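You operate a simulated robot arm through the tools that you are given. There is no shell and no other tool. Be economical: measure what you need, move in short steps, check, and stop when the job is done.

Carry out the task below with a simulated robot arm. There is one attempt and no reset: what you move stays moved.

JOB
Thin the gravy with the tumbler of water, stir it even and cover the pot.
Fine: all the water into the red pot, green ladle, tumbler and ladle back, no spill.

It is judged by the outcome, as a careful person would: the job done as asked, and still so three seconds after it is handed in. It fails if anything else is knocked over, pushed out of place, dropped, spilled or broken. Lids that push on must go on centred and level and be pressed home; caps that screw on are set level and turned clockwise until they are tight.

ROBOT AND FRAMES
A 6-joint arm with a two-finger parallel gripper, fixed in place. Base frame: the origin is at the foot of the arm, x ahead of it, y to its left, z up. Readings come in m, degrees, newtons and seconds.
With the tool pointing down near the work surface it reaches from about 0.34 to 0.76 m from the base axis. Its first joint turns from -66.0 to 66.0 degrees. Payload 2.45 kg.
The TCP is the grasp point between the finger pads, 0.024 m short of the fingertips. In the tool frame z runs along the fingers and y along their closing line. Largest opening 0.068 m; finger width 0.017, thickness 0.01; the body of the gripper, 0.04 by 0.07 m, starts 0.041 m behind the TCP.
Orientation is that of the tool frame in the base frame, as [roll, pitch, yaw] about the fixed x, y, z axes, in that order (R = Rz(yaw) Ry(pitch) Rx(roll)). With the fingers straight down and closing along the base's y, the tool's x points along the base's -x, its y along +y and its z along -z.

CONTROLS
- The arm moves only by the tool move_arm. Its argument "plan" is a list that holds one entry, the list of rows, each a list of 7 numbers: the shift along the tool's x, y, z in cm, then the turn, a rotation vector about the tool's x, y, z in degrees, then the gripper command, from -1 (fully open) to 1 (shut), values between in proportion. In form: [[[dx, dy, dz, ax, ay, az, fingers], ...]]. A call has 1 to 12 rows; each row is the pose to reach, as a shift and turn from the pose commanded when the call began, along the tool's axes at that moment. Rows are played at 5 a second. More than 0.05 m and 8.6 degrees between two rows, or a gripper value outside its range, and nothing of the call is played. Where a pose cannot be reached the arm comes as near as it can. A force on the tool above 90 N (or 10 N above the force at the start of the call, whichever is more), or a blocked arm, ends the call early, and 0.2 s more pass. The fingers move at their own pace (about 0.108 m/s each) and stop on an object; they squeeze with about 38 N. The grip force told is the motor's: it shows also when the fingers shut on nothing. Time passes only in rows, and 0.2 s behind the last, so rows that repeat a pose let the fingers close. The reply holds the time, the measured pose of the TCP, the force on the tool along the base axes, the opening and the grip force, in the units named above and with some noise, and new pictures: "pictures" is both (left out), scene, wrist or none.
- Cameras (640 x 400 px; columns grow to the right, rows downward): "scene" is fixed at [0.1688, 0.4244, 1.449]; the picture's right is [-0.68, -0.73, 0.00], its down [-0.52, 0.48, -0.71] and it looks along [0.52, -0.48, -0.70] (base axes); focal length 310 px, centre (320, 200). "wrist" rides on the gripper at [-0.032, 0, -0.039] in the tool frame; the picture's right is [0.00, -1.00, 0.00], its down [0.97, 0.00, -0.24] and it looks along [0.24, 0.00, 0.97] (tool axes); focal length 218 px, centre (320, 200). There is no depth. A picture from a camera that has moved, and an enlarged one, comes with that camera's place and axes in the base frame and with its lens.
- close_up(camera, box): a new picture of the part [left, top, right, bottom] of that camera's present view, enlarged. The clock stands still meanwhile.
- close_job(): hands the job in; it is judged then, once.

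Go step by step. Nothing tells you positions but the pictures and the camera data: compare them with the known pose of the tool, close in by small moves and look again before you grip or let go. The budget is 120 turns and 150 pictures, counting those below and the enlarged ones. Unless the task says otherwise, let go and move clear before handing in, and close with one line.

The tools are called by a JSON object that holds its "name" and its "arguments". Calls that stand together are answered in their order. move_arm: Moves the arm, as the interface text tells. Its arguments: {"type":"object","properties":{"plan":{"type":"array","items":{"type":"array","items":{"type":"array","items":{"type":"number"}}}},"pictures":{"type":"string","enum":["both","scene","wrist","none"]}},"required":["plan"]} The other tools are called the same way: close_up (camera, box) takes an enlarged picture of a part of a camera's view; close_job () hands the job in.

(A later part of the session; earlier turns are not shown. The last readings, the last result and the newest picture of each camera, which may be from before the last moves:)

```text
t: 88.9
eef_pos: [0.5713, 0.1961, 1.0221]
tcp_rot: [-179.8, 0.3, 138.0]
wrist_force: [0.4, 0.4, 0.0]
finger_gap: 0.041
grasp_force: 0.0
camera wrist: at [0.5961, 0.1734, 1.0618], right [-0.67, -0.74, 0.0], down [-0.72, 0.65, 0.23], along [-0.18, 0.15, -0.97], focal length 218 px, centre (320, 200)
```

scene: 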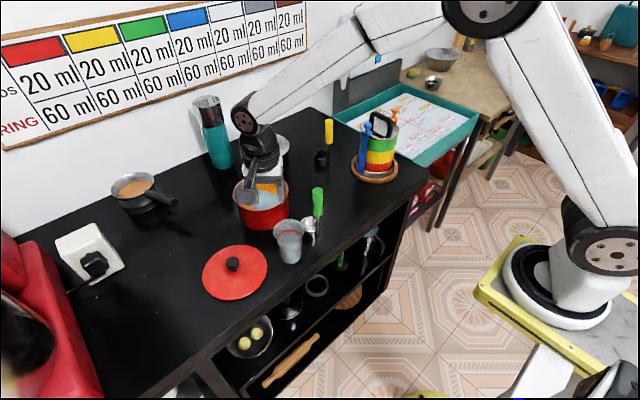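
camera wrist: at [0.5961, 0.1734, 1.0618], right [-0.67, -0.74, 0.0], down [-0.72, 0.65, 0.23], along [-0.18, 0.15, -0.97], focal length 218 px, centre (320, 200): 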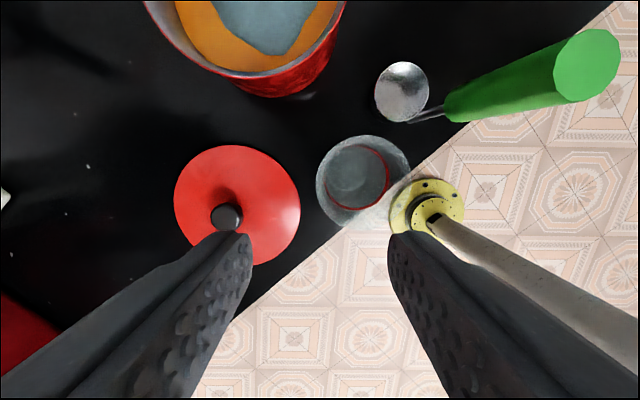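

{"name": "move_arm", "arguments": {"plan": [[[-0.65, 0.35, 3, 0, 0, 0, -0.2], [-0.65, 0.35, 6.5, 0, 0, 0, -0.2], [-0.65, 0.35, 9.5, 0, 0, 0, -0.2]]], "pictures": "wrist"}}

{"name": "close_up", "arguments": {"camera": "scene", "box": [200, 150, 360, 270]}}

```text
t: 89.7
eef_pos: [0.578, 0.193, 0.926]
tcp_rot: [-179.9, 0.5, 137.8]
wrist_force: [0.1, 1.4, -0.7]
finger_gap: 0.0409
grasp_force: 0.0
camera wrist: at [0.6025, 0.1711, 0.9656], right [-0.67, -0.74, 0.0], down [-0.72, 0.65, 0.23], along [-0.17, 0.15, -0.97], focal length 218 px, centre (320, 200)
```

wrist: 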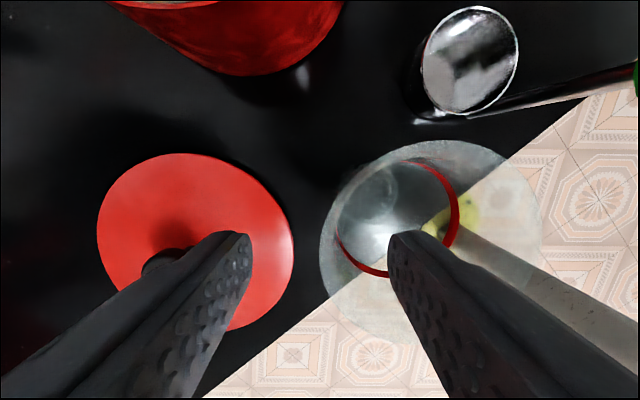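

```text
3.33 times, centred on (280, 210) of scene
camera zoom: at [0.1688, 0.4244, 1.449], right [-0.68, -0.73, 0.0], down [-0.52, 0.48, -0.71], along [0.52, -0.48, -0.7], focal length 1034 px, centre (453, 167)
```

zoom: 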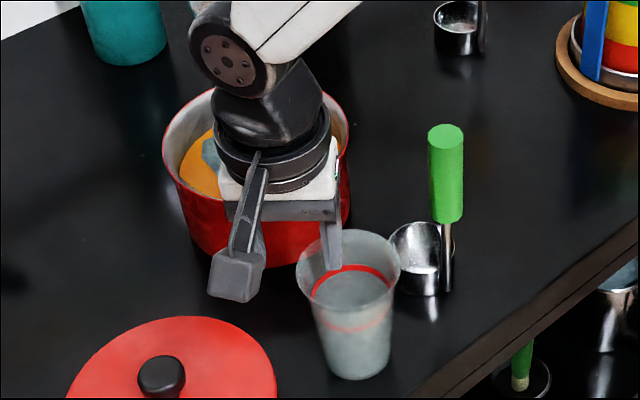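

{"name": "move_arm", "arguments": {"plan": [[[0, 0, 1.2, 0, 0, 0, -0.2], [0, 0, 2.3, 0, 0, 0, -0.2], [0, 0, 2.3, 0, 0, 0, 0.3], [0, 0, 2.3, 0, 0, 0, 1], [0, 0, 2.3, 0, 0, 0, 1], [0, 0, 1.8, 0, 0, 0, 1], [0, 0, 0.5, 1, 0, 0, 1], [0, 0, -2, 3, 0, 0, 1], [0, 0, -5, 6, 0, 0, 1]]]}}

{"name": "close_up", "arguments": {"camera": "scene", "box": [200, 130, 360, 250]}}

```text
t: 91.7
eef_pos: [0.579, 0.1915, 0.9766]
tcp_rot: [-173.7, 0.5, 137.8]
wrist_force: [0.9, -0.1, -2.1]
finger_gap: 0.0011
grasp_force: 25.6
camera wrist: at [0.6072, 0.1731, 1.0168], right [-0.67, -0.74, 0.11], down [-0.7, 0.67, 0.23], along [-0.24, 0.08, -0.97], focal length 218 px, centre (320, 200)
```

scene: 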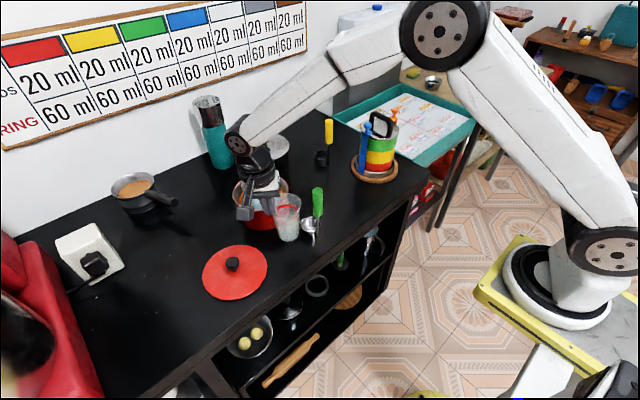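
wrist: 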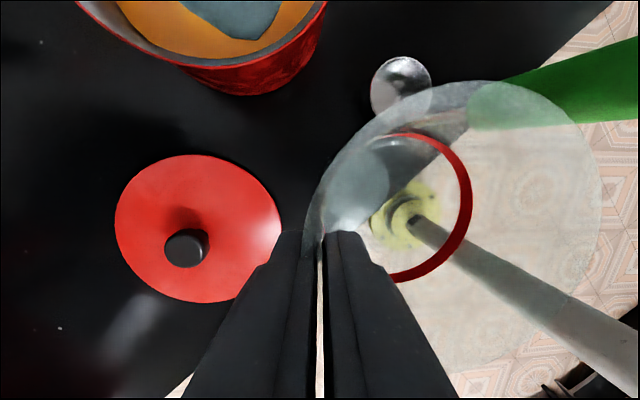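

```text
3.33 times, centred on (280, 190) of scene
camera zoom: at [0.1688, 0.4244, 1.449], right [-0.68, -0.73, 0.0], down [-0.52, 0.48, -0.71], along [0.52, -0.48, -0.7], focal length 1034 px, centre (453, 233)
```

zoom: 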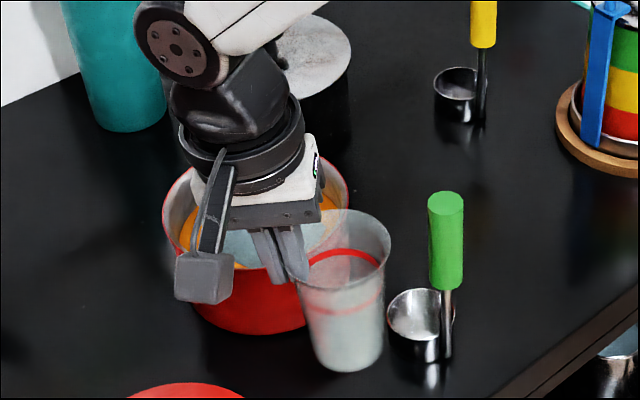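

The empty tumbler is held. I raise it over the ladle and carry it home.

{"name": "move_arm", "arguments": {"plan": [[[0, -0.3, -3, 0, 0, 0, 1], [0, -0.7, -6.6, 0, 0, 0, 1], [0, -1.1, -10.5, 0, 0, 0, 1], [0, -1.5, -14.4, 0, 0, 0, 1], [-2.4, -3.3, -14.2, 0, 0, 0, 1], [-5.2, -5.4, -14, 0, 0, 0, 1], [-8, -7.5, -13.8, 0, 0, 0, 1], [-10.8, -9.6, -13.6, 0, 0, 0, 1], [-13.6, -11.7, -13.4, 0, 0, 0, 1], [-16.2, -13.7, -13.2, 0, 0, 0, 1], [-18.2, -15.2, -13, 0, 0, 0, 1], [-19.2, -15.9, -12.9, 0, 0, 0, 1]]], "pictures": "scene"}}

{"name": "close_up", "arguments": {"camera": "scene", "box": [320, 60, 450, 160]}}

```text
t: 94.3
eef_pos: [0.6222, -0.0427, 1.124]
tcp_rot: [-173.7, 0.5, 137.9]
wrist_force: [0.0, 0.0, -0.5]
finger_gap: 0.0012
grasp_force: 25.8
```

scene: 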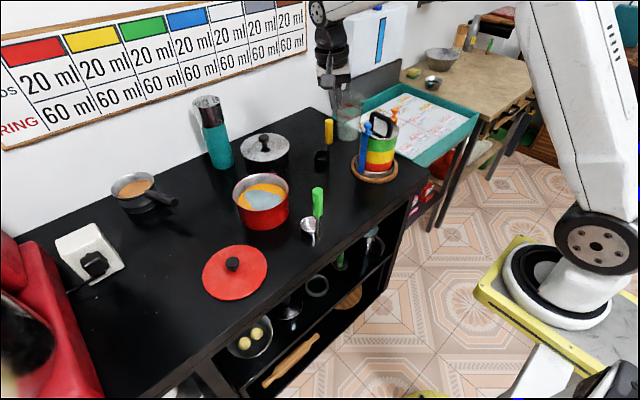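

```text
4.00 times, centred on (385, 110) of scene
camera zoom: at [0.1688, 0.4244, 1.449], right [-0.68, -0.73, 0.0], down [-0.52, 0.48, -0.71], along [0.52, -0.48, -0.7], focal length 1241 px, centre (60, 560)
```

zoom: 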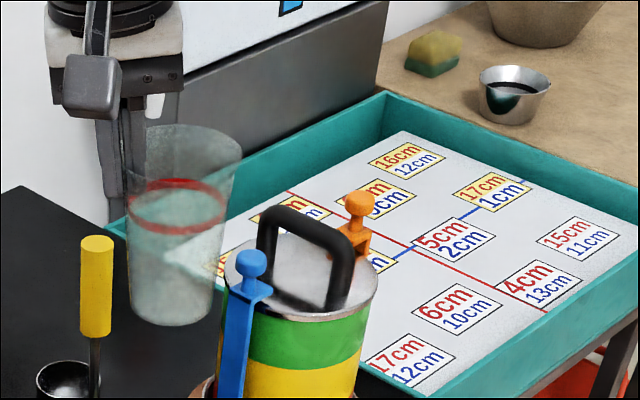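

{"name": "move_arm", "arguments": {"plan": [[[0, 0.3, 3, 0, 0, 0, 1], [0, 0.7, 6.8, 0, 0, 0, 1], [0, 1.1, 10.6, 0, 0, 0, 1], [0, 1.5, 14.2, 0, 0, 0, 1], [0, 1.8, 17.2, 0, 0, 0, 1], [0, 2.05, 19.4, 0, 0, 0, 1], [0, 2.15, 20.4, 0, 0, 0, 1]]], "pictures": "none"}}

{"name": "close_up", "arguments": {"camera": "scene", "box": [320, 120, 450, 220]}}

```text
t: 95.9
eef_pos: [0.626, -0.0421, 0.9192]
tcp_rot: [-173.8, 0.5, 137.9]
wrist_force: [0.5, 0.4, -0.8]
finger_gap: 0.0015
grasp_force: 25.8
```

```text
4.00 times, centred on (385, 170) of scene
camera zoom: at [0.1688, 0.4244, 1.449], right [-0.68, -0.73, 0.0], down [-0.52, 0.48, -0.71], along [0.52, -0.48, -0.7], focal length 1241 px, centre (60, 320)
```

zoom: 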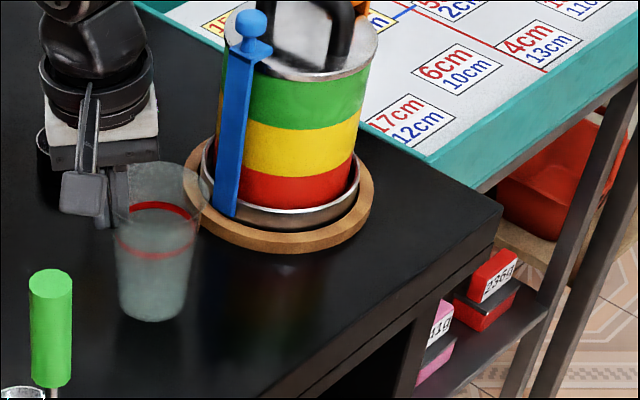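

{"name": "move_arm", "arguments": {"plan": [[[0.8, -0.4, 0.5, 0, 0, 0, 1], [0.8, -0.3, 1, 0, 0, 0, 1], [0.8, -0.25, 1.4, 0, 0, 0, 1]]], "pictures": "none"}}

{"name": "close_up", "arguments": {"camera": "scene", "box": [320, 120, 450, 220]}}

```text
t: 96.7
eef_pos: [0.6157, -0.0389, 0.9063]
tcp_rot: [-173.6, 0.5, 137.9]
wrist_force: [0.3, 0.1, -0.5]
finger_gap: 0.0014
grasp_force: 26.0
```

```text
4.00 times, centred on (385, 170) of scene
camera zoom: at [0.1688, 0.4244, 1.449], right [-0.68, -0.73, 0.0], down [-0.52, 0.48, -0.71], along [0.52, -0.48, -0.7], focal length 1241 px, centre (60, 320)
```

zoom: 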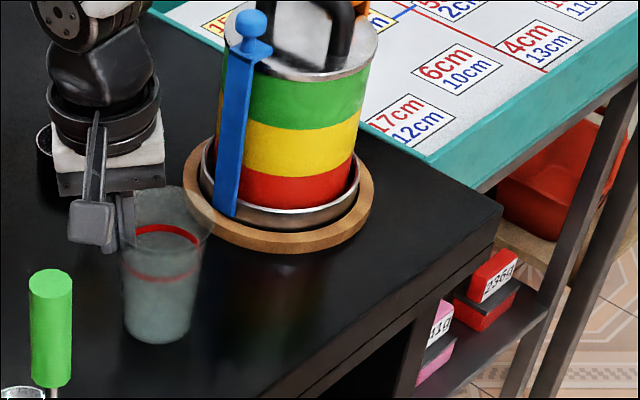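

{"name": "move_arm", "arguments": {"plan": [[[0, 0.02, 0.2, 0, 0, 0, 1], [0, 0.04, 0.4, 0, 0, 0, 1]]], "pictures": "none"}}

{"name": "move_arm", "arguments": {"plan": [[[0, 0.02, 0.15, 0, 0, 0, 1], [0, 0.03, 0.25, 0, 0, 0, 1]]], "pictures": "none"}}

```text
t: 97.3
eef_pos: [0.6174, -0.0398, 0.9033]
tcp_rot: [-173.8, 0.8, 138.0]
wrist_force: [-2.3, 2.9, 19.9]
finger_gap: 0.0013
grasp_force: 25.6
```

```text
t: 97.9
eef_pos: [0.6194, -0.0407, 0.9011]
tcp_rot: [-174.0, 0.6, 137.9]
wrist_force: [-0.1, 1.2, 19.0]
finger_gap: 0.0013
grasp_force: 25.9
```

{"name": "move_arm", "arguments": {"plan": [[[0, 0, -0.3, 0, 0, 0, 1], [0, 0, -0.3, 0, 0, 0, 0.5], [0, 0, -0.3, 0, 0, 0, 0.1], [0, 0, -0.3, 0, 0, 0, 0.1], [0, 0, -2, 0, 0, 0, 0.1], [0, 0, -4.5, 0, 0, 0, 0.1], [0, 0, -8, 0, 0, 0, 0.1], [0, 0, -12, 0, 0, 0, -0.3], [0, 0, -16, 0, 0, 0, -0.5]]]}}

{"name": "close_up", "arguments": {"camera": "scene", "box": [320, 120, 450, 220]}}

```text
t: 99.9
eef_pos: [0.6283, -0.0255, 1.0572]
tcp_rot: [-173.7, 0.5, 137.9]
wrist_force: [0.7, 0.3, -0.1]
finger_gap: 0.0508
grasp_force: 0.1
camera wrist: at [0.6544, -0.0458, 1.097], right [-0.67, -0.74, 0.11], down [-0.7, 0.67, 0.23], along [-0.24, 0.08, -0.97], focal length 218 px, centre (320, 200)
```

scene: 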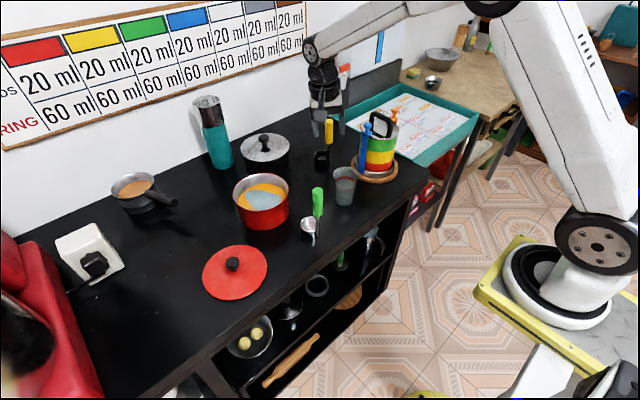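
wrist: 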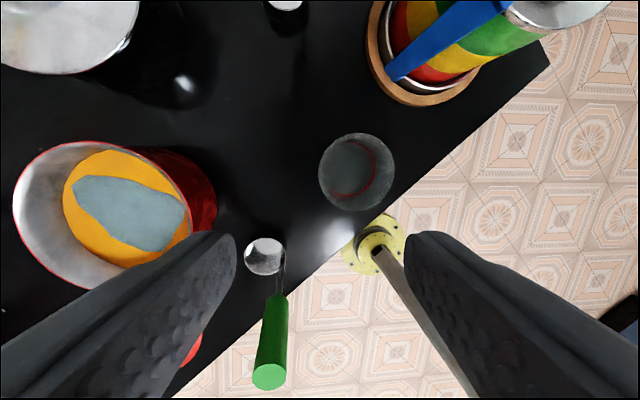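

```text
4.00 times, centred on (385, 170) of scene
camera zoom: at [0.1688, 0.4244, 1.449], right [-0.68, -0.73, 0.0], down [-0.52, 0.48, -0.71], along [0.52, -0.48, -0.7], focal length 1241 px, centre (60, 320)
```

zoom: 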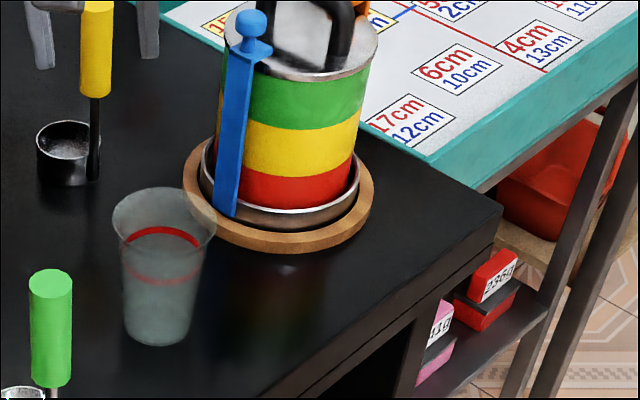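

The tumbler is back on its mark. Next is the green ladle, whose handle is at (0.551, 0.080) with its top near 0.97. I level the tool and move above it.

{"name": "move_arm", "arguments": {"plan": [[[3, 0.6, -0.1, -2, 0, 0, -0.6], [6.4, 1.3, -0.2, -4, 0, 0, -0.6], [9.6, 1.9, -0.3, -6, 0, 0, -0.4], [12.7, 2.6, -0.3, -6.2, 0, 0, -0.4], [12.7, 2.6, 2.2, -6.2, 0, 0, -0.4]]]}}

```text
t: 101.1
eef_pos: [0.5483, 0.0778, 1.0327]
tcp_rot: [180.0, 0.5, 137.8]
wrist_force: [-0.4, -0.8, -0.1]
finger_gap: 0.0477
grasp_force: 0.1
camera wrist: at [0.5724, 0.0552, 1.0725], right [-0.67, -0.74, 0.0], down [-0.72, 0.65, 0.23], along [-0.17, 0.16, -0.97], focal length 218 px, centre (320, 200)
```

scene: 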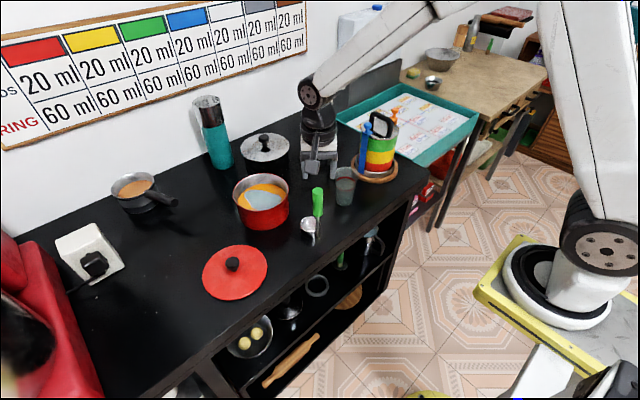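
wrist: 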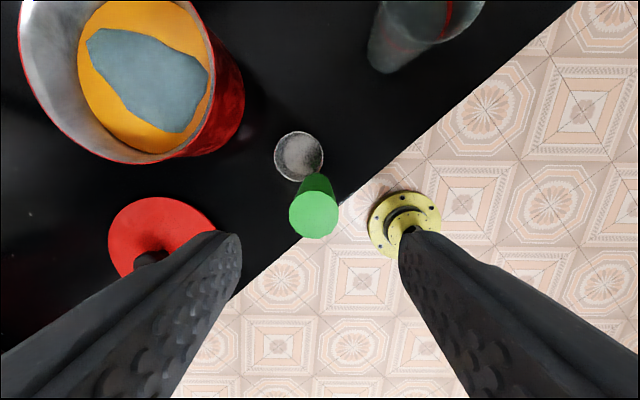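

The handle is nearly centred. I descend and grip.

{"name": "move_arm", "arguments": {"plan": [[[0, 0.25, 2.5, 0, 0, 0, -0.4], [0, 0.25, 5, 0, 0, 0, -0.4], [0, 0.25, 7.5, 0, 0, 0, -0.4], [0, 0.25, 9.2, 0, 0, 0, -0.4], [0, 0.25, 9.2, 0, 0, 0, 0.5], [0, 0.25, 9.2, 0, 0, 0, 1], [0, 0.25, 9.2, 0, 0, 0, 1]]], "pictures": "none"}}

{"name": "close_up", "arguments": {"camera": "scene", "box": [250, 120, 380, 250]}}

```text
t: 102.7
eef_pos: [0.5509, 0.0781, 0.9397]
tcp_rot: [-179.9, 0.5, 138.0]
wrist_force: [0.1, -0.7, 0.1]
finger_gap: 0.0238
grasp_force: 38.2
```

```text
3.08 times, centred on (315, 185) of scene
camera zoom: at [0.1688, 0.4244, 1.449], right [-0.68, -0.73, 0.0], down [-0.52, 0.48, -0.71], along [0.52, -0.48, -0.7], focal length 954 px, centre (335, 246)
```

zoom: 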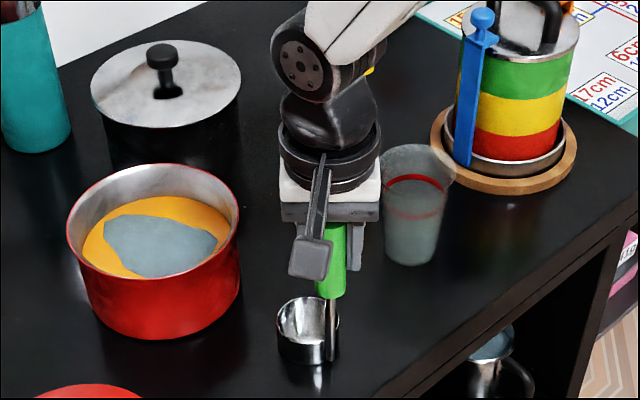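

The ladle is gripped at (0.551, 0.078, 0.940), which is its home. I lift it and carry it over the pot.

{"name": "move_arm", "arguments": {"plan": [[[0, 0, -1, 0, 0, 0, 1], [0, 0, -4, 0, 0, 0, 1], [0, 0, -8, 0, 0, 0, 1], [0, 0, -11, 0, 0, 0, 1], [-1.6, 2.8, -11, 0, 0, 0, 1], [-3.6, 6.2, -11, 0, 0, 0, 1], [-5.6, 9.6, -11, 0, 0, 0, 1], [-7.2, 12.4, -11, 0, 0, 0, 1], [-8, 13.8, -11, 0, 0, 0, 1]]], "pictures": "scene"}}

{"name": "close_up", "arguments": {"camera": "scene", "box": [200, 100, 330, 240]}}

```text
t: 104.7
eef_pos: [0.7031, 0.126, 1.0501]
tcp_rot: [-179.9, 0.4, 137.8]
wrist_force: [-0.1, -0.5, -1.1]
finger_gap: 0.0235
grasp_force: 38.3
```

scene: 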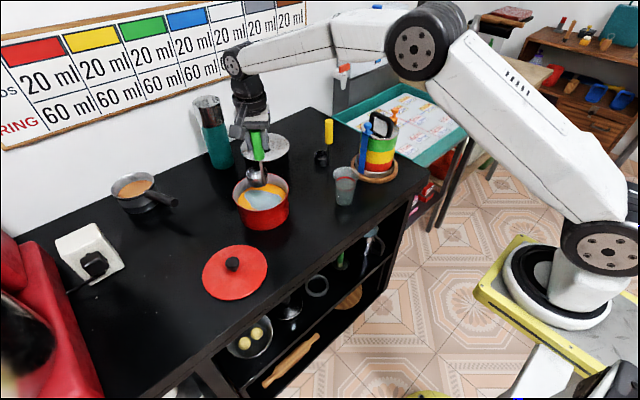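

```text
2.86 times, centred on (265, 170) of scene
camera zoom: at [0.1688, 0.4244, 1.449], right [-0.68, -0.73, 0.0], down [-0.52, 0.48, -0.71], along [0.52, -0.48, -0.7], focal length 886 px, centre (477, 286)
```

zoom: 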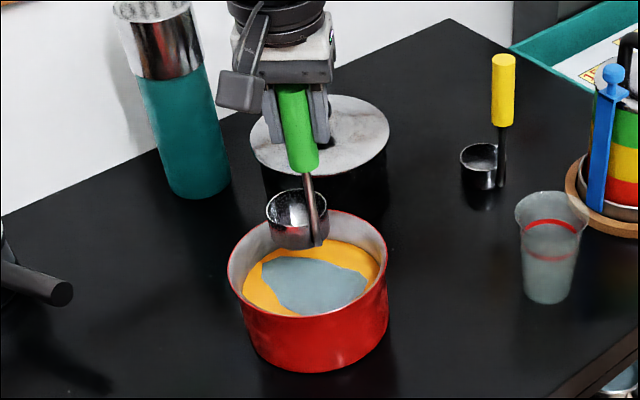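

The cup hangs above the pot's middle. I lower it into the gravy, keeping its rim just above the surface so it doesn't scoop.

{"name": "move_arm", "arguments": {"plan": [[[-0.7, -0.1, 2.5, 0, 0, 0, 1], [-0.7, -0.1, 5, 0, 0, 0, 1], [-0.7, -0.1, 7, 0, 0, 0, 1], [-0.7, -0.1, 8.6, 0, 0, 0, 1]]], "pictures": "none"}}

{"name": "close_up", "arguments": {"camera": "scene", "box": [210, 150, 310, 240]}}

```text
t: 105.7
eef_pos: [0.7075, 0.1207, 0.9658]
tcp_rot: [179.9, 0.5, 138.0]
wrist_force: [0.1, 0.0, -1.0]
finger_gap: 0.0235
grasp_force: 38.6
```

```text
4.44 times, centred on (260, 195) of scene
camera zoom: at [0.1689, 0.4244, 1.449], right [-0.68, -0.73, 0.0], down [-0.52, 0.48, -0.71], along [0.52, -0.48, -0.7], focal length 1378 px, centre (587, 222)
```

zoom: 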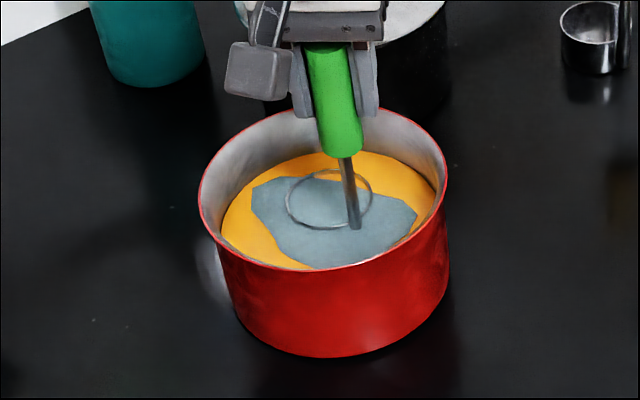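

{"name": "move_arm", "arguments": {"plan": [[[2.8, 0, 0, 0, 0, 0, 1], [2, 2, 0, 0, 0, 0, 1], [0, 2.8, 0, 0, 0, 0, 1], [-2, 2, 0, 0, 0, 0, 1], [-2.8, 0, 0, 0, 0, 0, 1], [-2, -2, 0, 0, 0, 0, 1], [0, -2.8, 0, 0, 0, 0, 1], [2, -2, 0, 0, 0, 0, 1], [2.8, 0, 0, 0, 0, 0, 1], [2, 2, 0, 0, 0, 0, 1], [0, 2.8, 0, 0, 0, 0, 1], [0, 0, 0, 0, 0, 0, 1]]], "pictures": "none"}}

{"name": "close_up", "arguments": {"camera": "scene", "box": [210, 150, 310, 240]}}

```text
t: 108.3
eef_pos: [0.7089, 0.1188, 0.9647]
tcp_rot: [179.9, 0.6, 137.8]
wrist_force: [0.6, -0.8, -0.1]
finger_gap: 0.0233
grasp_force: 38.0
```

```text
4.44 times, centred on (260, 195) of scene
camera zoom: at [0.1688, 0.4244, 1.449], right [-0.68, -0.73, 0.0], down [-0.52, 0.48, -0.71], along [0.52, -0.48, -0.7], focal length 1378 px, centre (587, 222)
```

zoom: 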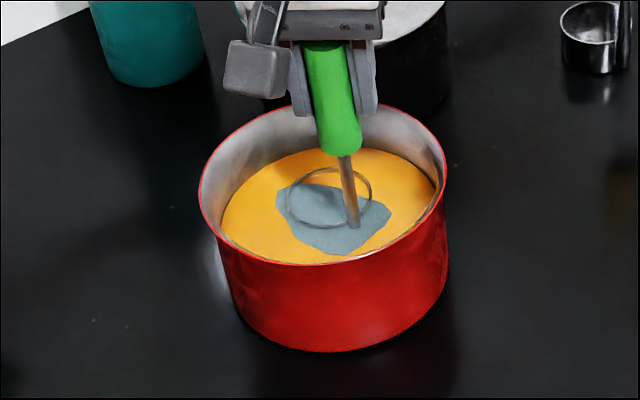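

The water patch is shrinking, so the stirring works. I continue.

{"name": "move_arm", "arguments": {"plan": [[[2.8, 0, 0, 0, 0, 0, 1], [2, 2, 0, 0, 0, 0, 1], [0, 2.8, 0, 0, 0, 0, 1], [-2, 2, 0, 0, 0, 0, 1], [-2.8, 0, 0, 0, 0, 0, 1], [-2, -2, 0, 0, 0, 0, 1], [0, -2.8, 0, 0, 0, 0, 1], [2, -2, 0, 0, 0, 0, 1], [2.8, 0, 0, 0, 0, 0, 1], [2, 2, 0, 0, 0, 0, 1], [0, 2.8, 0, 0, 0, 0, 1], [0, 0, 0, 0, 0, 0, 1]]], "pictures": "none"}}

{"name": "move_arm", "arguments": {"plan": [[[2.8, 0, 0, 0, 0, 0, 1], [2, 2, 0, 0, 0, 0, 1], [0, 2.8, 0, 0, 0, 0, 1], [-2, 2, 0, 0, 0, 0, 1], [-2.8, 0, 0, 0, 0, 0, 1], [-2, -2, 0, 0, 0, 0, 1], [0, -2.8, 0, 0, 0, 0, 1], [2, -2, 0, 0, 0, 0, 1], [2.8, 0, 0, 0, 0, 0, 1], [2, 2, 0, 0, 0, 0, 1], [0, 2.8, 0, 0, 0, 0, 1], [0, 0, 0, 0, 0, 0, 1]]], "pictures": "none"}}

{"name": "close_up", "arguments": {"camera": "scene", "box": [210, 150, 310, 240]}}

```text
t: 110.9
eef_pos: [0.7086, 0.1218, 0.9643]
tcp_rot: [180.0, 0.6, 137.9]
wrist_force: [-0.2, -0.2, -1.1]
finger_gap: 0.023
grasp_force: 37.9
```

```text
t: 113.5
eef_pos: [0.7075, 0.1218, 0.9631]
tcp_rot: [180.0, 0.5, 137.8]
wrist_force: [-0.4, 0.4, -0.2]
finger_gap: 0.0234
grasp_force: 37.8
```

```text
4.44 times, centred on (260, 195) of scene
camera zoom: at [0.1688, 0.4244, 1.449], right [-0.68, -0.73, 0.0], down [-0.52, 0.48, -0.71], along [0.52, -0.48, -0.7], focal length 1378 px, centre (587, 222)
```

zoom: 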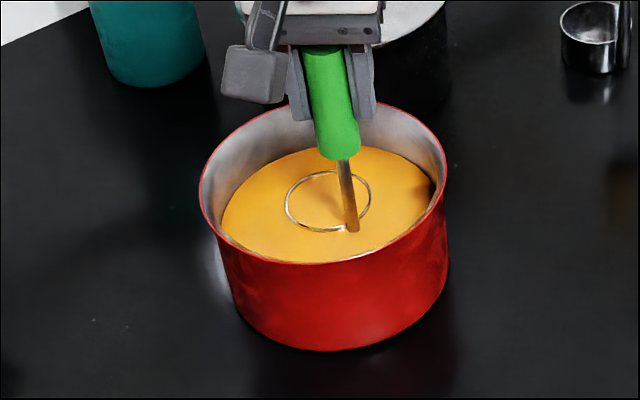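

The gravy is even. One more round for good measure, then I lift slowly above the surface and check the cup.

{"name": "move_arm", "arguments": {"plan": [[[2.8, 0, 0, 0, 0, 0, 1], [2, 2, 0, 0, 0, 0, 1], [0, 2.8, 0, 0, 0, 0, 1], [-2, 2, 0, 0, 0, 0, 1], [-2.8, 0, 0, 0, 0, 0, 1], [-2, -2, 0, 0, 0, 0, 1], [0, -2.8, 0, 0, 0, 0, 1], [2, -2, 0, 0, 0, 0, 1], [2.8, 0, 0, 0, 0, 0, 1], [2, 2, 0, 0, 0, 0, 1], [0, 2.8, 0, 0, 0, 0, 1], [0, 0, 0, 0, 0, 0, 1]]], "pictures": "none"}}

{"name": "move_arm", "arguments": {"plan": [[[0, 0, -0.7, 0, 0, 0, 1], [0, 0, -1.5, 0, 0, 0, 1], [0, 0, -2.5, 0, 0, 0, 1], [0, 0, -4, 0, 0, 0, 1], [0, 0, -6, 0, 0, 0, 1], [0, 0, -6.5, 0, 0, 0, 1]]], "pictures": "wrist"}}

{"name": "close_up", "arguments": {"camera": "scene", "box": [210, 130, 310, 220]}}

```text
t: 116.1
eef_pos: [0.7073, 0.1218, 0.965]
tcp_rot: [-179.9, 0.5, 138.0]
wrist_force: [-0.2, -0.3, -0.8]
finger_gap: 0.0235
grasp_force: 38.2
```

```text
t: 117.5
eef_pos: [0.7081, 0.1217, 1.0298]
tcp_rot: [180.0, 0.6, 137.8]
wrist_force: [0.6, -0.2, -0.6]
finger_gap: 0.0232
grasp_force: 37.7
camera wrist: at [0.7315, 0.0997, 1.07], right [-0.67, -0.74, 0.0], down [-0.72, 0.65, 0.23], along [-0.17, 0.16, -0.97], focal length 218 px, centre (320, 200)
```

wrist: 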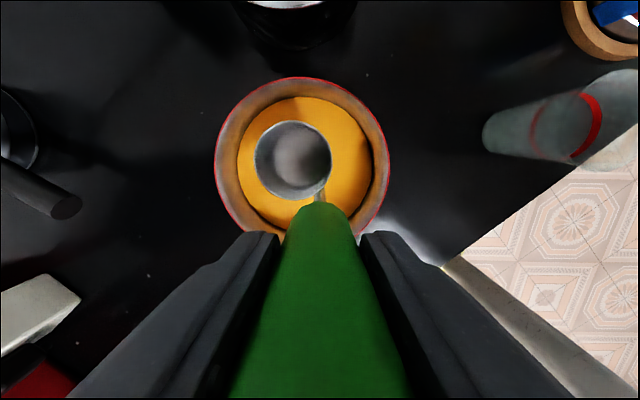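

```text
4.44 times, centred on (260, 175) of scene
camera zoom: at [0.1688, 0.4244, 1.449], right [-0.68, -0.73, 0.0], down [-0.52, 0.48, -0.71], along [0.52, -0.48, -0.7], focal length 1378 px, centre (587, 311)
```

zoom: 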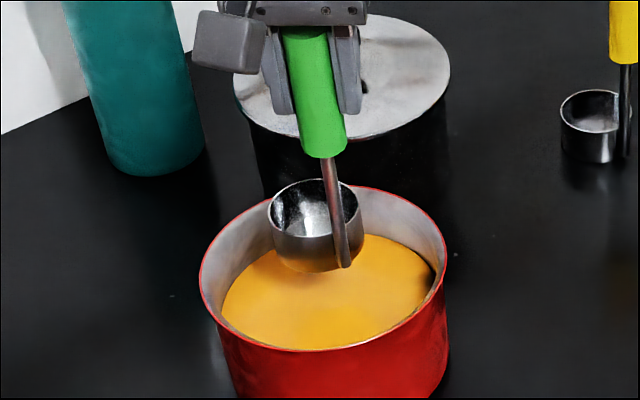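

The cup came out empty. I let it drip over the pot for two seconds, then carry it back home.

{"name": "move_arm", "arguments": {"plan": [[[0, 0, -1, 0, 0, 0, 1], [0, 0, -2, 0, 0, 0, 1], [0, 0, -2, 0, 0, 0, 1], [0, 0, -2, 0, 0, 0, 1], [0, 0, -2, 0, 0, 0, 1], [0, 0, -2, 0, 0, 0, 1], [0, 0, -2, 0, 0, 0, 1], [0, 0, -2, 0, 0, 0, 1], [0, 0, -2, 0, 0, 0, 1], [0, 0, -2, 0, 0, 0, 1]]], "pictures": "none"}}

{"name": "move_arm", "arguments": {"plan": [[[1.5, -2.3, 0, 0, 0, 0, 1], [3.7, -5.8, 0, 0, 0, 0, 1], [5.9, -9.3, 0, 0, 0, 0, 1], [8, -12.5, 0, 0, 0, 0, 1], [8.75, -13.74, 0, 0, 0, 0, 1], [8.75, -13.74, 3, 0, 0, 0, 1], [8.75, -13.74, 6.5, 0, 0, 0, 1], [8.75, -13.74, 9.2, 0, 0, 0, 1]]], "pictures": "none"}}

{"name": "close_up", "arguments": {"camera": "scene", "box": [250, 120, 380, 250]}}

```text
t: 119.7
eef_pos: [0.7077, 0.1197, 1.0487]
tcp_rot: [-179.9, 0.5, 137.9]
wrist_force: [-0.4, 0.3, -0.9]
finger_gap: 0.0233
grasp_force: 38.0
```

```text
t: 121.5
eef_pos: [0.5491, 0.077, 0.9551]
tcp_rot: [179.9, 0.6, 137.8]
wrist_force: [0.6, 0.0, -1.2]
finger_gap: 0.0228
grasp_force: 38.0
```

```text
3.08 times, centred on (315, 185) of scene
camera zoom: at [0.1688, 0.4244, 1.449], right [-0.68, -0.73, 0.0], down [-0.52, 0.48, -0.71], along [0.52, -0.48, -0.7], focal length 954 px, centre (335, 246)
```

zoom: 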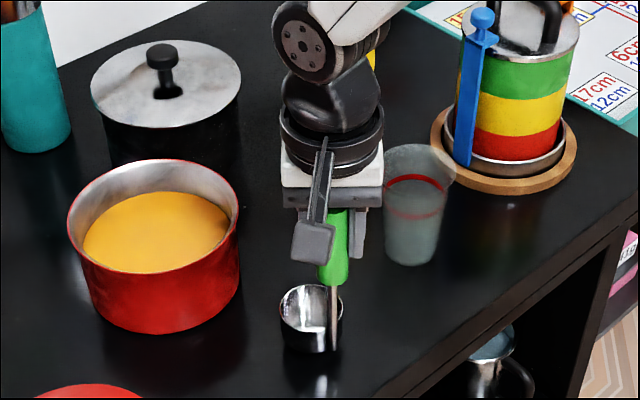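

Gravy is even, and the ladle is just above its mark. I lower it to the bench.

{"name": "move_arm", "arguments": {"plan": [[[-0.05, 0.1, 0.6, 0, 0, 0, 1], [-0.05, 0.15, 1.1, 0, 0, 0, 1], [-0.05, 0.15, 1.4, 0, 0, 0, 1], [-0.05, 0.15, 1.5, 0, 0, 0, 1]]], "pictures": "none"}}

```text
t: 122.5
eef_pos: [0.5519, 0.0776, 0.9406]
tcp_rot: [180.0, 0.5, 137.8]
wrist_force: [0.0, -0.5, -1.5]
finger_gap: 0.0237
grasp_force: 38.4
```

{"name": "move_arm", "arguments": {"plan": [[[0, 0, 0.1, 0, 0, 0, 1], [0, 0, 0.2, 0, 0, 0, 1]]], "pictures": "none"}}

{"name": "close_up", "arguments": {"camera": "scene", "box": [250, 120, 380, 250]}}

```text
t: 123.1
eef_pos: [0.5512, 0.0787, 0.9402]
tcp_rot: [-180.0, 0.4, 137.8]
wrist_force: [-6.0, -1.7, 14.0]
finger_gap: 0.0231
grasp_force: 37.8
```

```text
3.08 times, centred on (315, 185) of scene
camera zoom: at [0.1684, 0.4244, 1.4491], right [-0.68, -0.73, 0.0], down [-0.52, 0.48, -0.71], along [0.52, -0.48, -0.7], focal length 954 px, centre (335, 246)
```

zoom: 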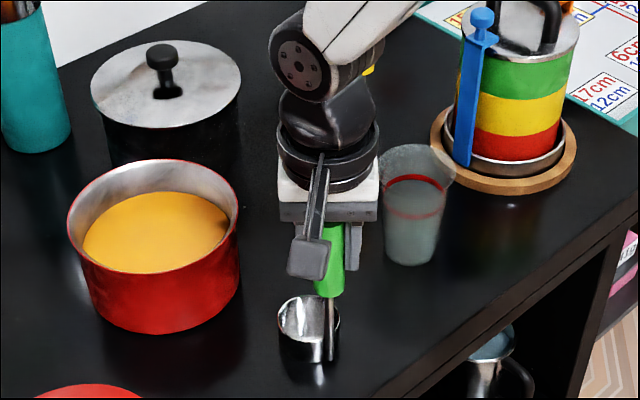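

The ladle is standing on its mark. I release and rise straight up.

{"name": "move_arm", "arguments": {"plan": [[[0, 0, -0.1, 0, 0, 0, 0.6], [0, 0, -0.1, 0, 0, 0, 0], [0, 0, -0.1, 0, 0, 0, -0.5], [0, 0, -0.1, 0, 0, 0, -0.5], [0, 0, -2.5, 0, 0, 0, -0.5], [0, 0, -6.5, 0, 0, 0, -0.5], [0, 0, -11, 0, 0, 0, -0.5]]]}}

```text
t: 124.7
eef_pos: [0.5492, 0.0807, 1.0512]
tcp_rot: [-179.9, 0.4, 137.9]
wrist_force: [0.7, -0.4, 0.2]
finger_gap: 0.0509
grasp_force: 0.1
camera wrist: at [0.5729, 0.0579, 1.0916], right [-0.67, -0.74, 0.0], down [-0.72, 0.65, 0.23], along [-0.17, 0.15, -0.97], focal length 218 px, centre (320, 200)
```

scene: 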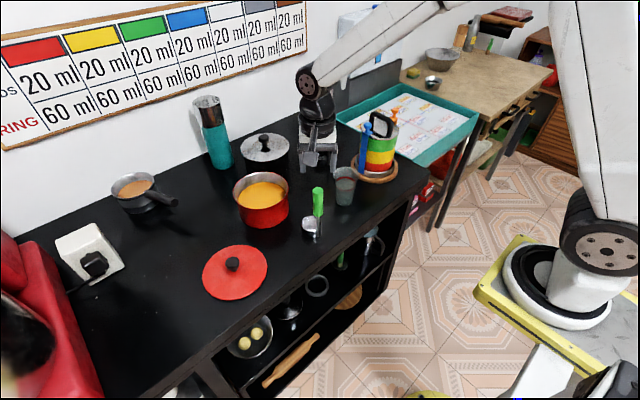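
wrist: 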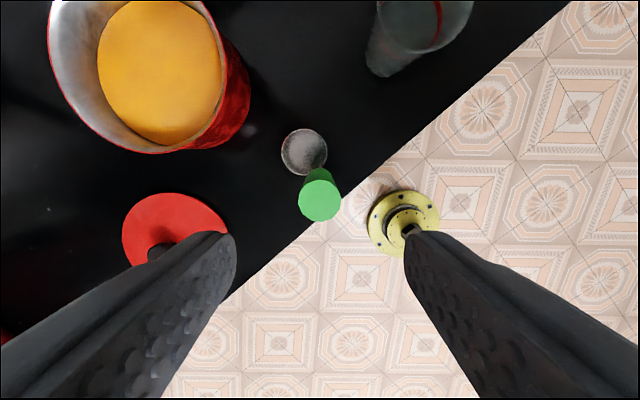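

Ladle done. Now the lid: I move above its knob, near (0.607, 0.30).

{"name": "move_arm", "arguments": {"plan": [[[2, 4, 0, 0, 0, 0, -0.3], [4.1, 8, 0, 0, 0, 0, -0.3], [6.2, 12, 1, 0, 0, 0, -0.3], [8.3, 16, 3, 0, 0, 0, -0.3], [10.4, 20.1, 5, 0, 0, 0, -0.3], [10.4, 20.1, 8, 0, 0, 0, -0.3]]]}}

{"name": "close_up", "arguments": {"camera": "scene", "box": [190, 190, 290, 310]}}

```text
refused: row 5 steps farther than a row can; nothing moved
```

```text
3.33 times, centred on (240, 250) of scene
camera zoom: at [0.1688, 0.4244, 1.449], right [-0.68, -0.73, 0.0], down [-0.52, 0.48, -0.71], along [0.52, -0.48, -0.7], focal length 1034 px, centre (587, 33)
```

zoom: 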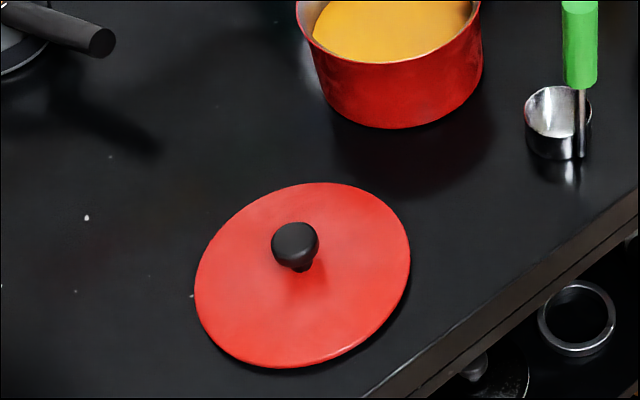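

{"name": "move_arm", "arguments": {"plan": [[[2, 4, 0, 0, 0, 0, -0.3], [4, 7.8, 0, 0, 0, 0, -0.3], [6, 11.6, 0, 0, 0, 0, -0.3], [8, 15.4, 1, 0, 0, 0, -0.3], [10, 19.2, 2, 0, 0, 0, -0.3], [10.4, 20.1, 6, 0, 0, 0, -0.3], [10.4, 20.1, 9, 0, 0, 0, -0.3]]]}}

```text
t: 126.3
eef_pos: [0.6115, 0.2967, 0.9586]
tcp_rot: [-180.0, 0.4, 137.9]
wrist_force: [-0.1, -0.1, 0.8]
finger_gap: 0.0443
grasp_force: 0.0
camera wrist: at [0.6355, 0.2748, 0.9982], right [-0.67, -0.74, 0.0], down [-0.72, 0.65, 0.23], along [-0.17, 0.16, -0.97], focal length 218 px, centre (320, 200)
```

scene: 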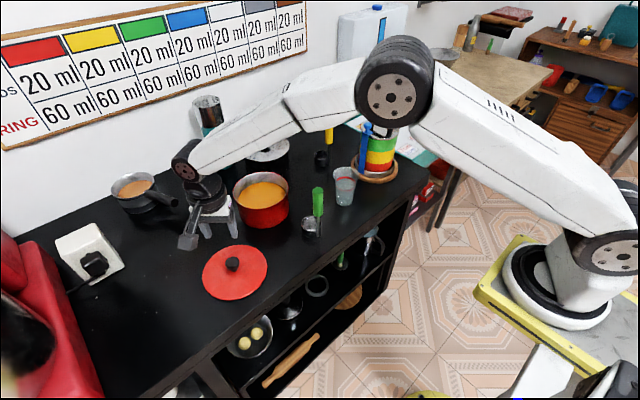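
wrist: 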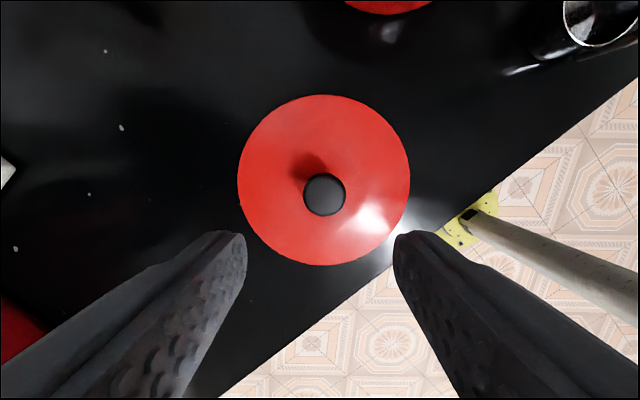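

The knob is almost centred. I lower and grip it.

{"name": "move_arm", "arguments": {"plan": [[[0, -0.3, 3, 0, 0, 0, -0.2], [0, -0.3, 6.5, 0, 0, 0, -0.2], [0, -0.3, 9, 0, 0, 0, -0.2], [0, -0.3, 10.9, 0, 0, 0, -0.2]]], "pictures": "wrist"}}

{"name": "close_up", "arguments": {"camera": "scene", "box": [180, 190, 290, 310]}}

```text
t: 127.3
eef_pos: [0.6071, 0.2942, 0.849]
tcp_rot: [-180.0, 0.5, 138.0]
wrist_force: [0.1, 0.0, -0.4]
finger_gap: 0.0408
grasp_force: 0.0
camera wrist: at [0.6315, 0.2721, 0.8887], right [-0.67, -0.74, 0.0], down [-0.72, 0.65, 0.23], along [-0.17, 0.16, -0.97], focal length 218 px, centre (320, 200)
```

wrist: 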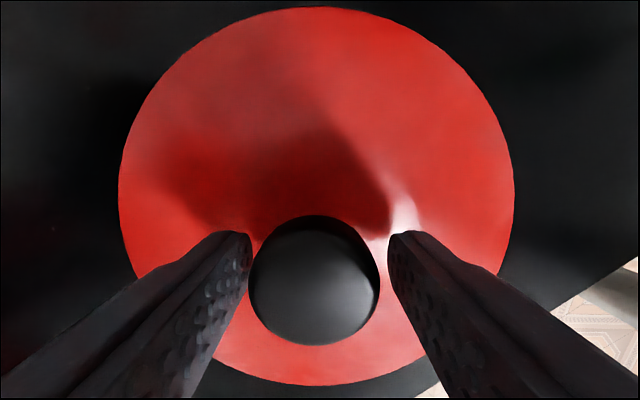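

```text
3.33 times, centred on (235, 250) of scene
camera zoom: at [0.1688, 0.4244, 1.449], right [-0.68, -0.73, 0.0], down [-0.52, 0.48, -0.71], along [0.52, -0.48, -0.7], focal length 1034 px, centre (603, 33)
```

zoom: 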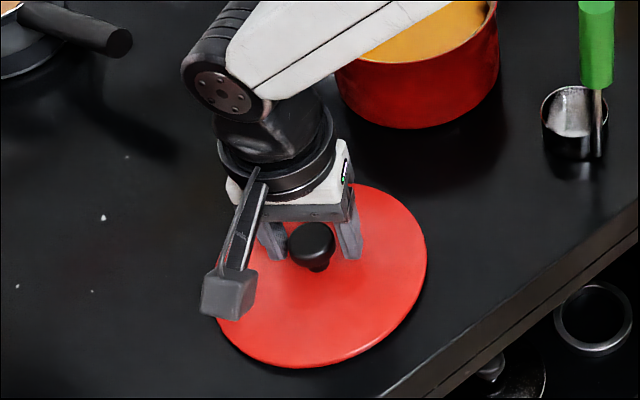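

{"name": "move_arm", "arguments": {"plan": [[[0, 0, 0.3, 0, 0, 0, 0.2], [0, 0, 0.3, 0, 0, 0, 1], [0, 0, 0.3, 0, 0, 0, 1], [0, 0, -0.7, 0, 0, 0, 1], [0, 0, -3, 0, 0, 0, 1], [0, 0, -6, 0, 0, 0, 1]]], "pictures": "none"}}

{"name": "close_up", "arguments": {"camera": "scene", "box": [180, 150, 290, 270]}}

```text
t: 128.7
eef_pos: [0.6069, 0.2945, 0.9106]
tcp_rot: [-179.9, 0.4, 137.9]
wrist_force: [0.0, -1.1, -1.6]
finger_gap: 0.0301
grasp_force: 37.9
```

```text
3.33 times, centred on (235, 210) of scene
camera zoom: at [0.1688, 0.4244, 1.449], right [-0.68, -0.73, 0.0], down [-0.52, 0.48, -0.71], along [0.52, -0.48, -0.7], focal length 1034 px, centre (603, 167)
```

zoom: 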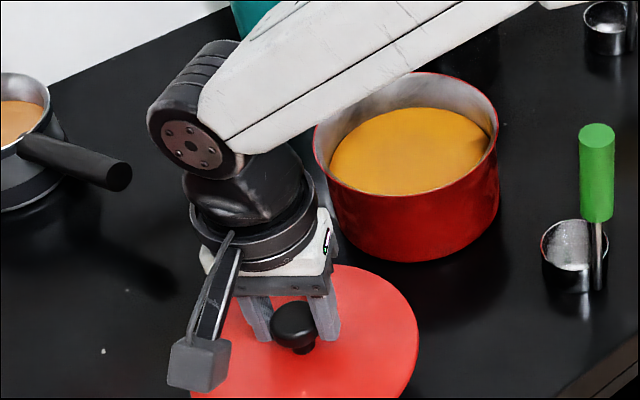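

The lid is in hand. I measure the pot's rim closely before carrying it over.

{"name": "close_up", "arguments": {"camera": "scene", "box": [222, 160, 302, 240]}}

```text
5.00 times, centred on (262, 200) of scene
camera zoom: at [0.1688, 0.4244, 1.449], right [-0.68, -0.73, 0.0], down [-0.52, 0.48, -0.71], along [0.52, -0.48, -0.7], focal length 1551 px, centre (610, 200)
```

zoom: 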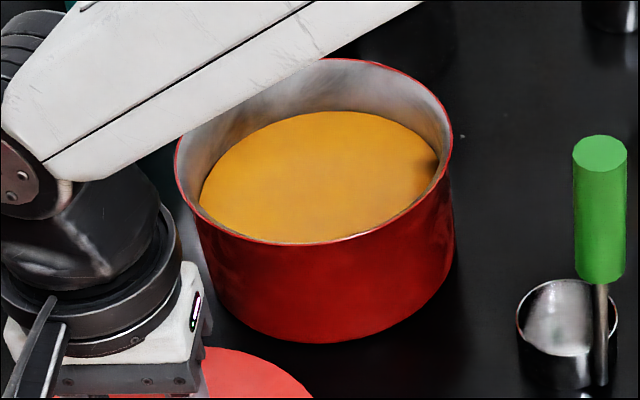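

{"name": "move_arm", "arguments": {"plan": [[[0, 0, -2, 0, 0, 0, 1], [-2, -0.4, -4, 0, 0, 0, 1], [-5.5, -1.2, -4.5, 0, 0, 0, 1], [-9, -1.9, -4.5, 0, 0, 0, 1], [-12.5, -2.7, -4.5, 0, 0, 0, 1], [-16, -3.4, -4.5, 0, 0, 0, 1], [-19.2, -4.1, -4.5, 0, 0, 0, 1], [-20.8, -4.4, -4, 0, 0, 0, 1], [-20.8, -4.4, -2.2, 0, 0, 0, 1]]], "pictures": "none"}}

{"name": "close_up", "arguments": {"camera": "scene", "box": [222, 160, 302, 240]}}

```text
t: 130.7
eef_pos: [0.7328, 0.1209, 0.9334]
tcp_rot: [-179.8, 0.4, 137.8]
wrist_force: [-0.1, -0.5, -1.0]
finger_gap: 0.0303
grasp_force: 37.6
```

```text
5.00 times, centred on (262, 200) of scene
camera zoom: at [0.1689, 0.4244, 1.449], right [-0.68, -0.73, 0.0], down [-0.52, 0.48, -0.71], along [0.52, -0.48, -0.7], focal length 1551 px, centre (610, 200)
```

zoom: 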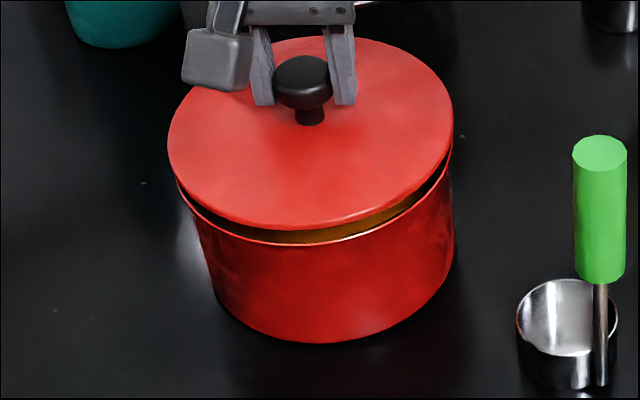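

The lid is about 1.6 cm above the rim and nearly aligned. I shift 2 mm away from the camera and lower until just above it.

{"name": "move_arm", "arguments": {"plan": [[[-0.2, 0, 0.4, 0, 0, 0, 1], [-0.2, 0, 0.8, 0, 0, 0, 1], [-0.2, 0, 1.1, 0, 0, 0, 1]]], "pictures": "none"}}

{"name": "close_up", "arguments": {"camera": "scene", "box": [222, 160, 302, 240]}}

```text
t: 131.5
eef_pos: [0.7347, 0.1206, 0.9264]
tcp_rot: [179.8, 0.6, 137.8]
wrist_force: [-13.4, -0.2, 30.2]
finger_gap: 0.0298
grasp_force: 38.3
```

```text
5.00 times, centred on (262, 200) of scene
camera zoom: at [0.1677, 0.4243, 1.4492], right [-0.68, -0.73, 0.0], down [-0.52, 0.48, -0.71], along [0.52, -0.48, -0.7], focal length 1551 px, centre (610, 200)
```

zoom: 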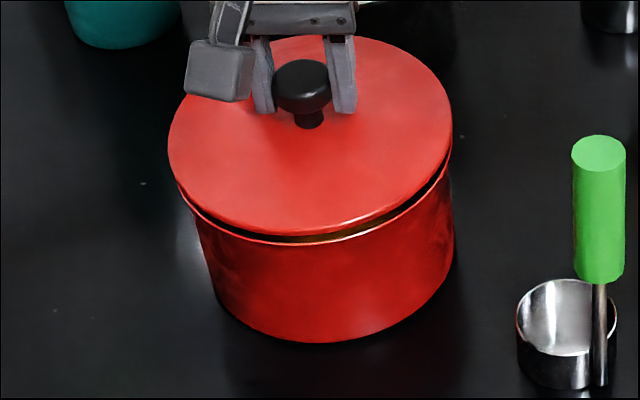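

The lid's inner lip touched the rim on the far side (force toward -x), so the lid is a few millimetres too far. I lift a little, shift back 5 mm and try again gently.

{"name": "move_arm", "arguments": {"plan": [[[0, 0, -0.5, 0, 0, 0, 1], [0.5, -0.1, -0.5, 0, 0, 0, 1], [0.5, -0.1, -0.1, 0, 0, 0, 1], [0.5, -0.1, 0.2, 0, 0, 0, 1], [0.5, -0.1, 0.4, 0, 0, 0, 1]]], "pictures": "none"}}

{"name": "close_up", "arguments": {"camera": "scene", "box": [222, 160, 302, 240]}}

```text
t: 132.7
eef_pos: [0.7303, 0.1217, 0.9228]
tcp_rot: [179.8, 0.9, 137.8]
wrist_force: [-7.0, -9.5, 32.3]
finger_gap: 0.03
grasp_force: 38.3
```

```text
5.00 times, centred on (262, 200) of scene
camera zoom: at [0.1678, 0.424, 1.4493], right [-0.68, -0.73, 0.0], down [-0.52, 0.48, -0.71], along [0.52, -0.48, -0.7], focal length 1551 px, centre (610, 200)
```

zoom: 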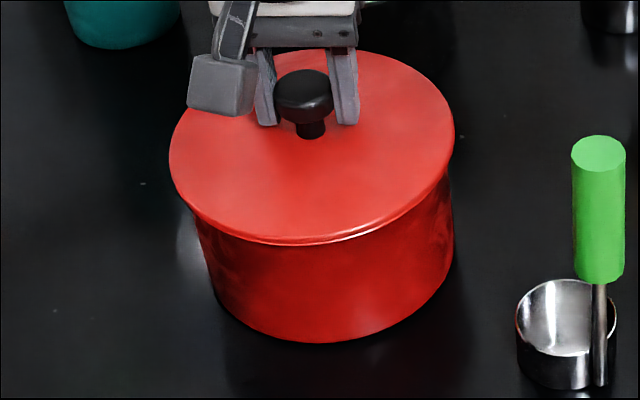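

The front gap is closed now, and the reaction points to image right, so I lift a little, shift 2.5 mm that way and lower again.

{"name": "move_arm", "arguments": {"plan": [[[0, 0, -0.4, 0, 0, 0, 1], [0, -0.25, -0.4, 0, 0, 0, 1], [0, -0.25, -0.1, 0, 0, 0, 1], [0, -0.25, 0.2, 0, 0, 0, 1], [0, -0.25, 0.4, 0, 0, 0, 1]]], "pictures": "none"}}

{"name": "close_up", "arguments": {"camera": "scene", "box": [222, 160, 302, 240]}}

```text
t: 133.9
eef_pos: [0.7283, 0.1226, 0.9198]
tcp_rot: [179.7, 0.7, 137.9]
wrist_force: [-6.5, 7.7, 30.3]
finger_gap: 0.03
grasp_force: 38.3
```

```text
5.00 times, centred on (262, 200) of scene
camera zoom: at [0.1679, 0.4245, 1.4491], right [-0.68, -0.73, 0.0], down [-0.52, 0.48, -0.71], along [0.52, -0.48, -0.7], focal length 1551 px, centre (610, 200)
```

zoom: 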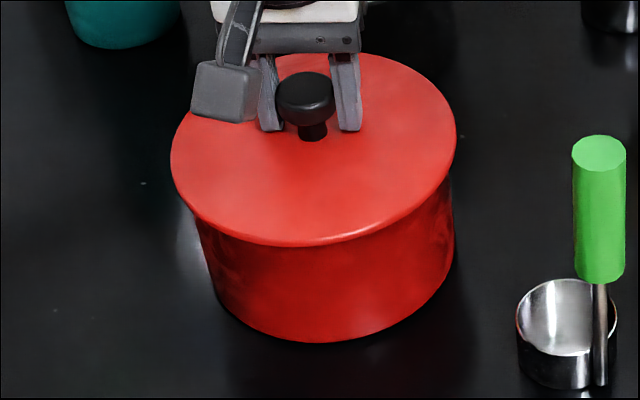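

It sits lower each time. The reaction now points toward the tool's +x, so I repeat with a 2.5 mm shift that way.

{"name": "move_arm", "arguments": {"plan": [[[0, 0, -0.4, 0, 0, 0, 1], [0.25, 0, -0.4, 0, 0, 0, 1], [0.25, 0, -0.1, 0, 0, 0, 1], [0.25, 0, 0.2, 0, 0, 0, 1], [0.25, 0, 0.4, 0, 0, 0, 1]]], "pictures": "none"}}

{"name": "close_up", "arguments": {"camera": "scene", "box": [222, 160, 302, 240]}}

```text
t: 135.1
eef_pos: [0.7278, 0.1224, 0.9157]
tcp_rot: [179.9, 0.8, 137.8]
wrist_force: [-7.2, -11.8, 34.8]
finger_gap: 0.0298
grasp_force: 37.3
```

```text
5.00 times, centred on (262, 200) of scene
camera zoom: at [0.1678, 0.4239, 1.4493], right [-0.68, -0.73, 0.0], down [-0.52, 0.48, -0.71], along [0.52, -0.48, -0.7], focal length 1551 px, centre (610, 200)
```

zoom: 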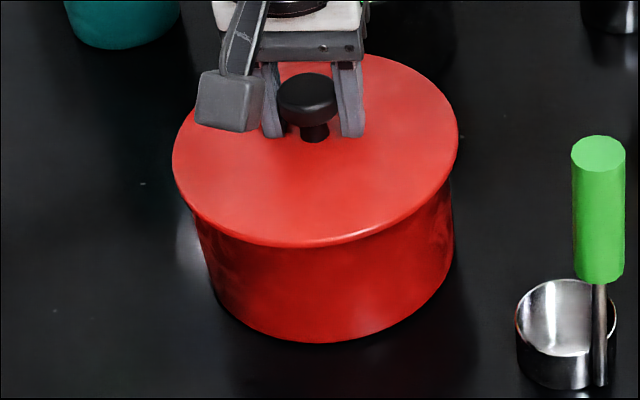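

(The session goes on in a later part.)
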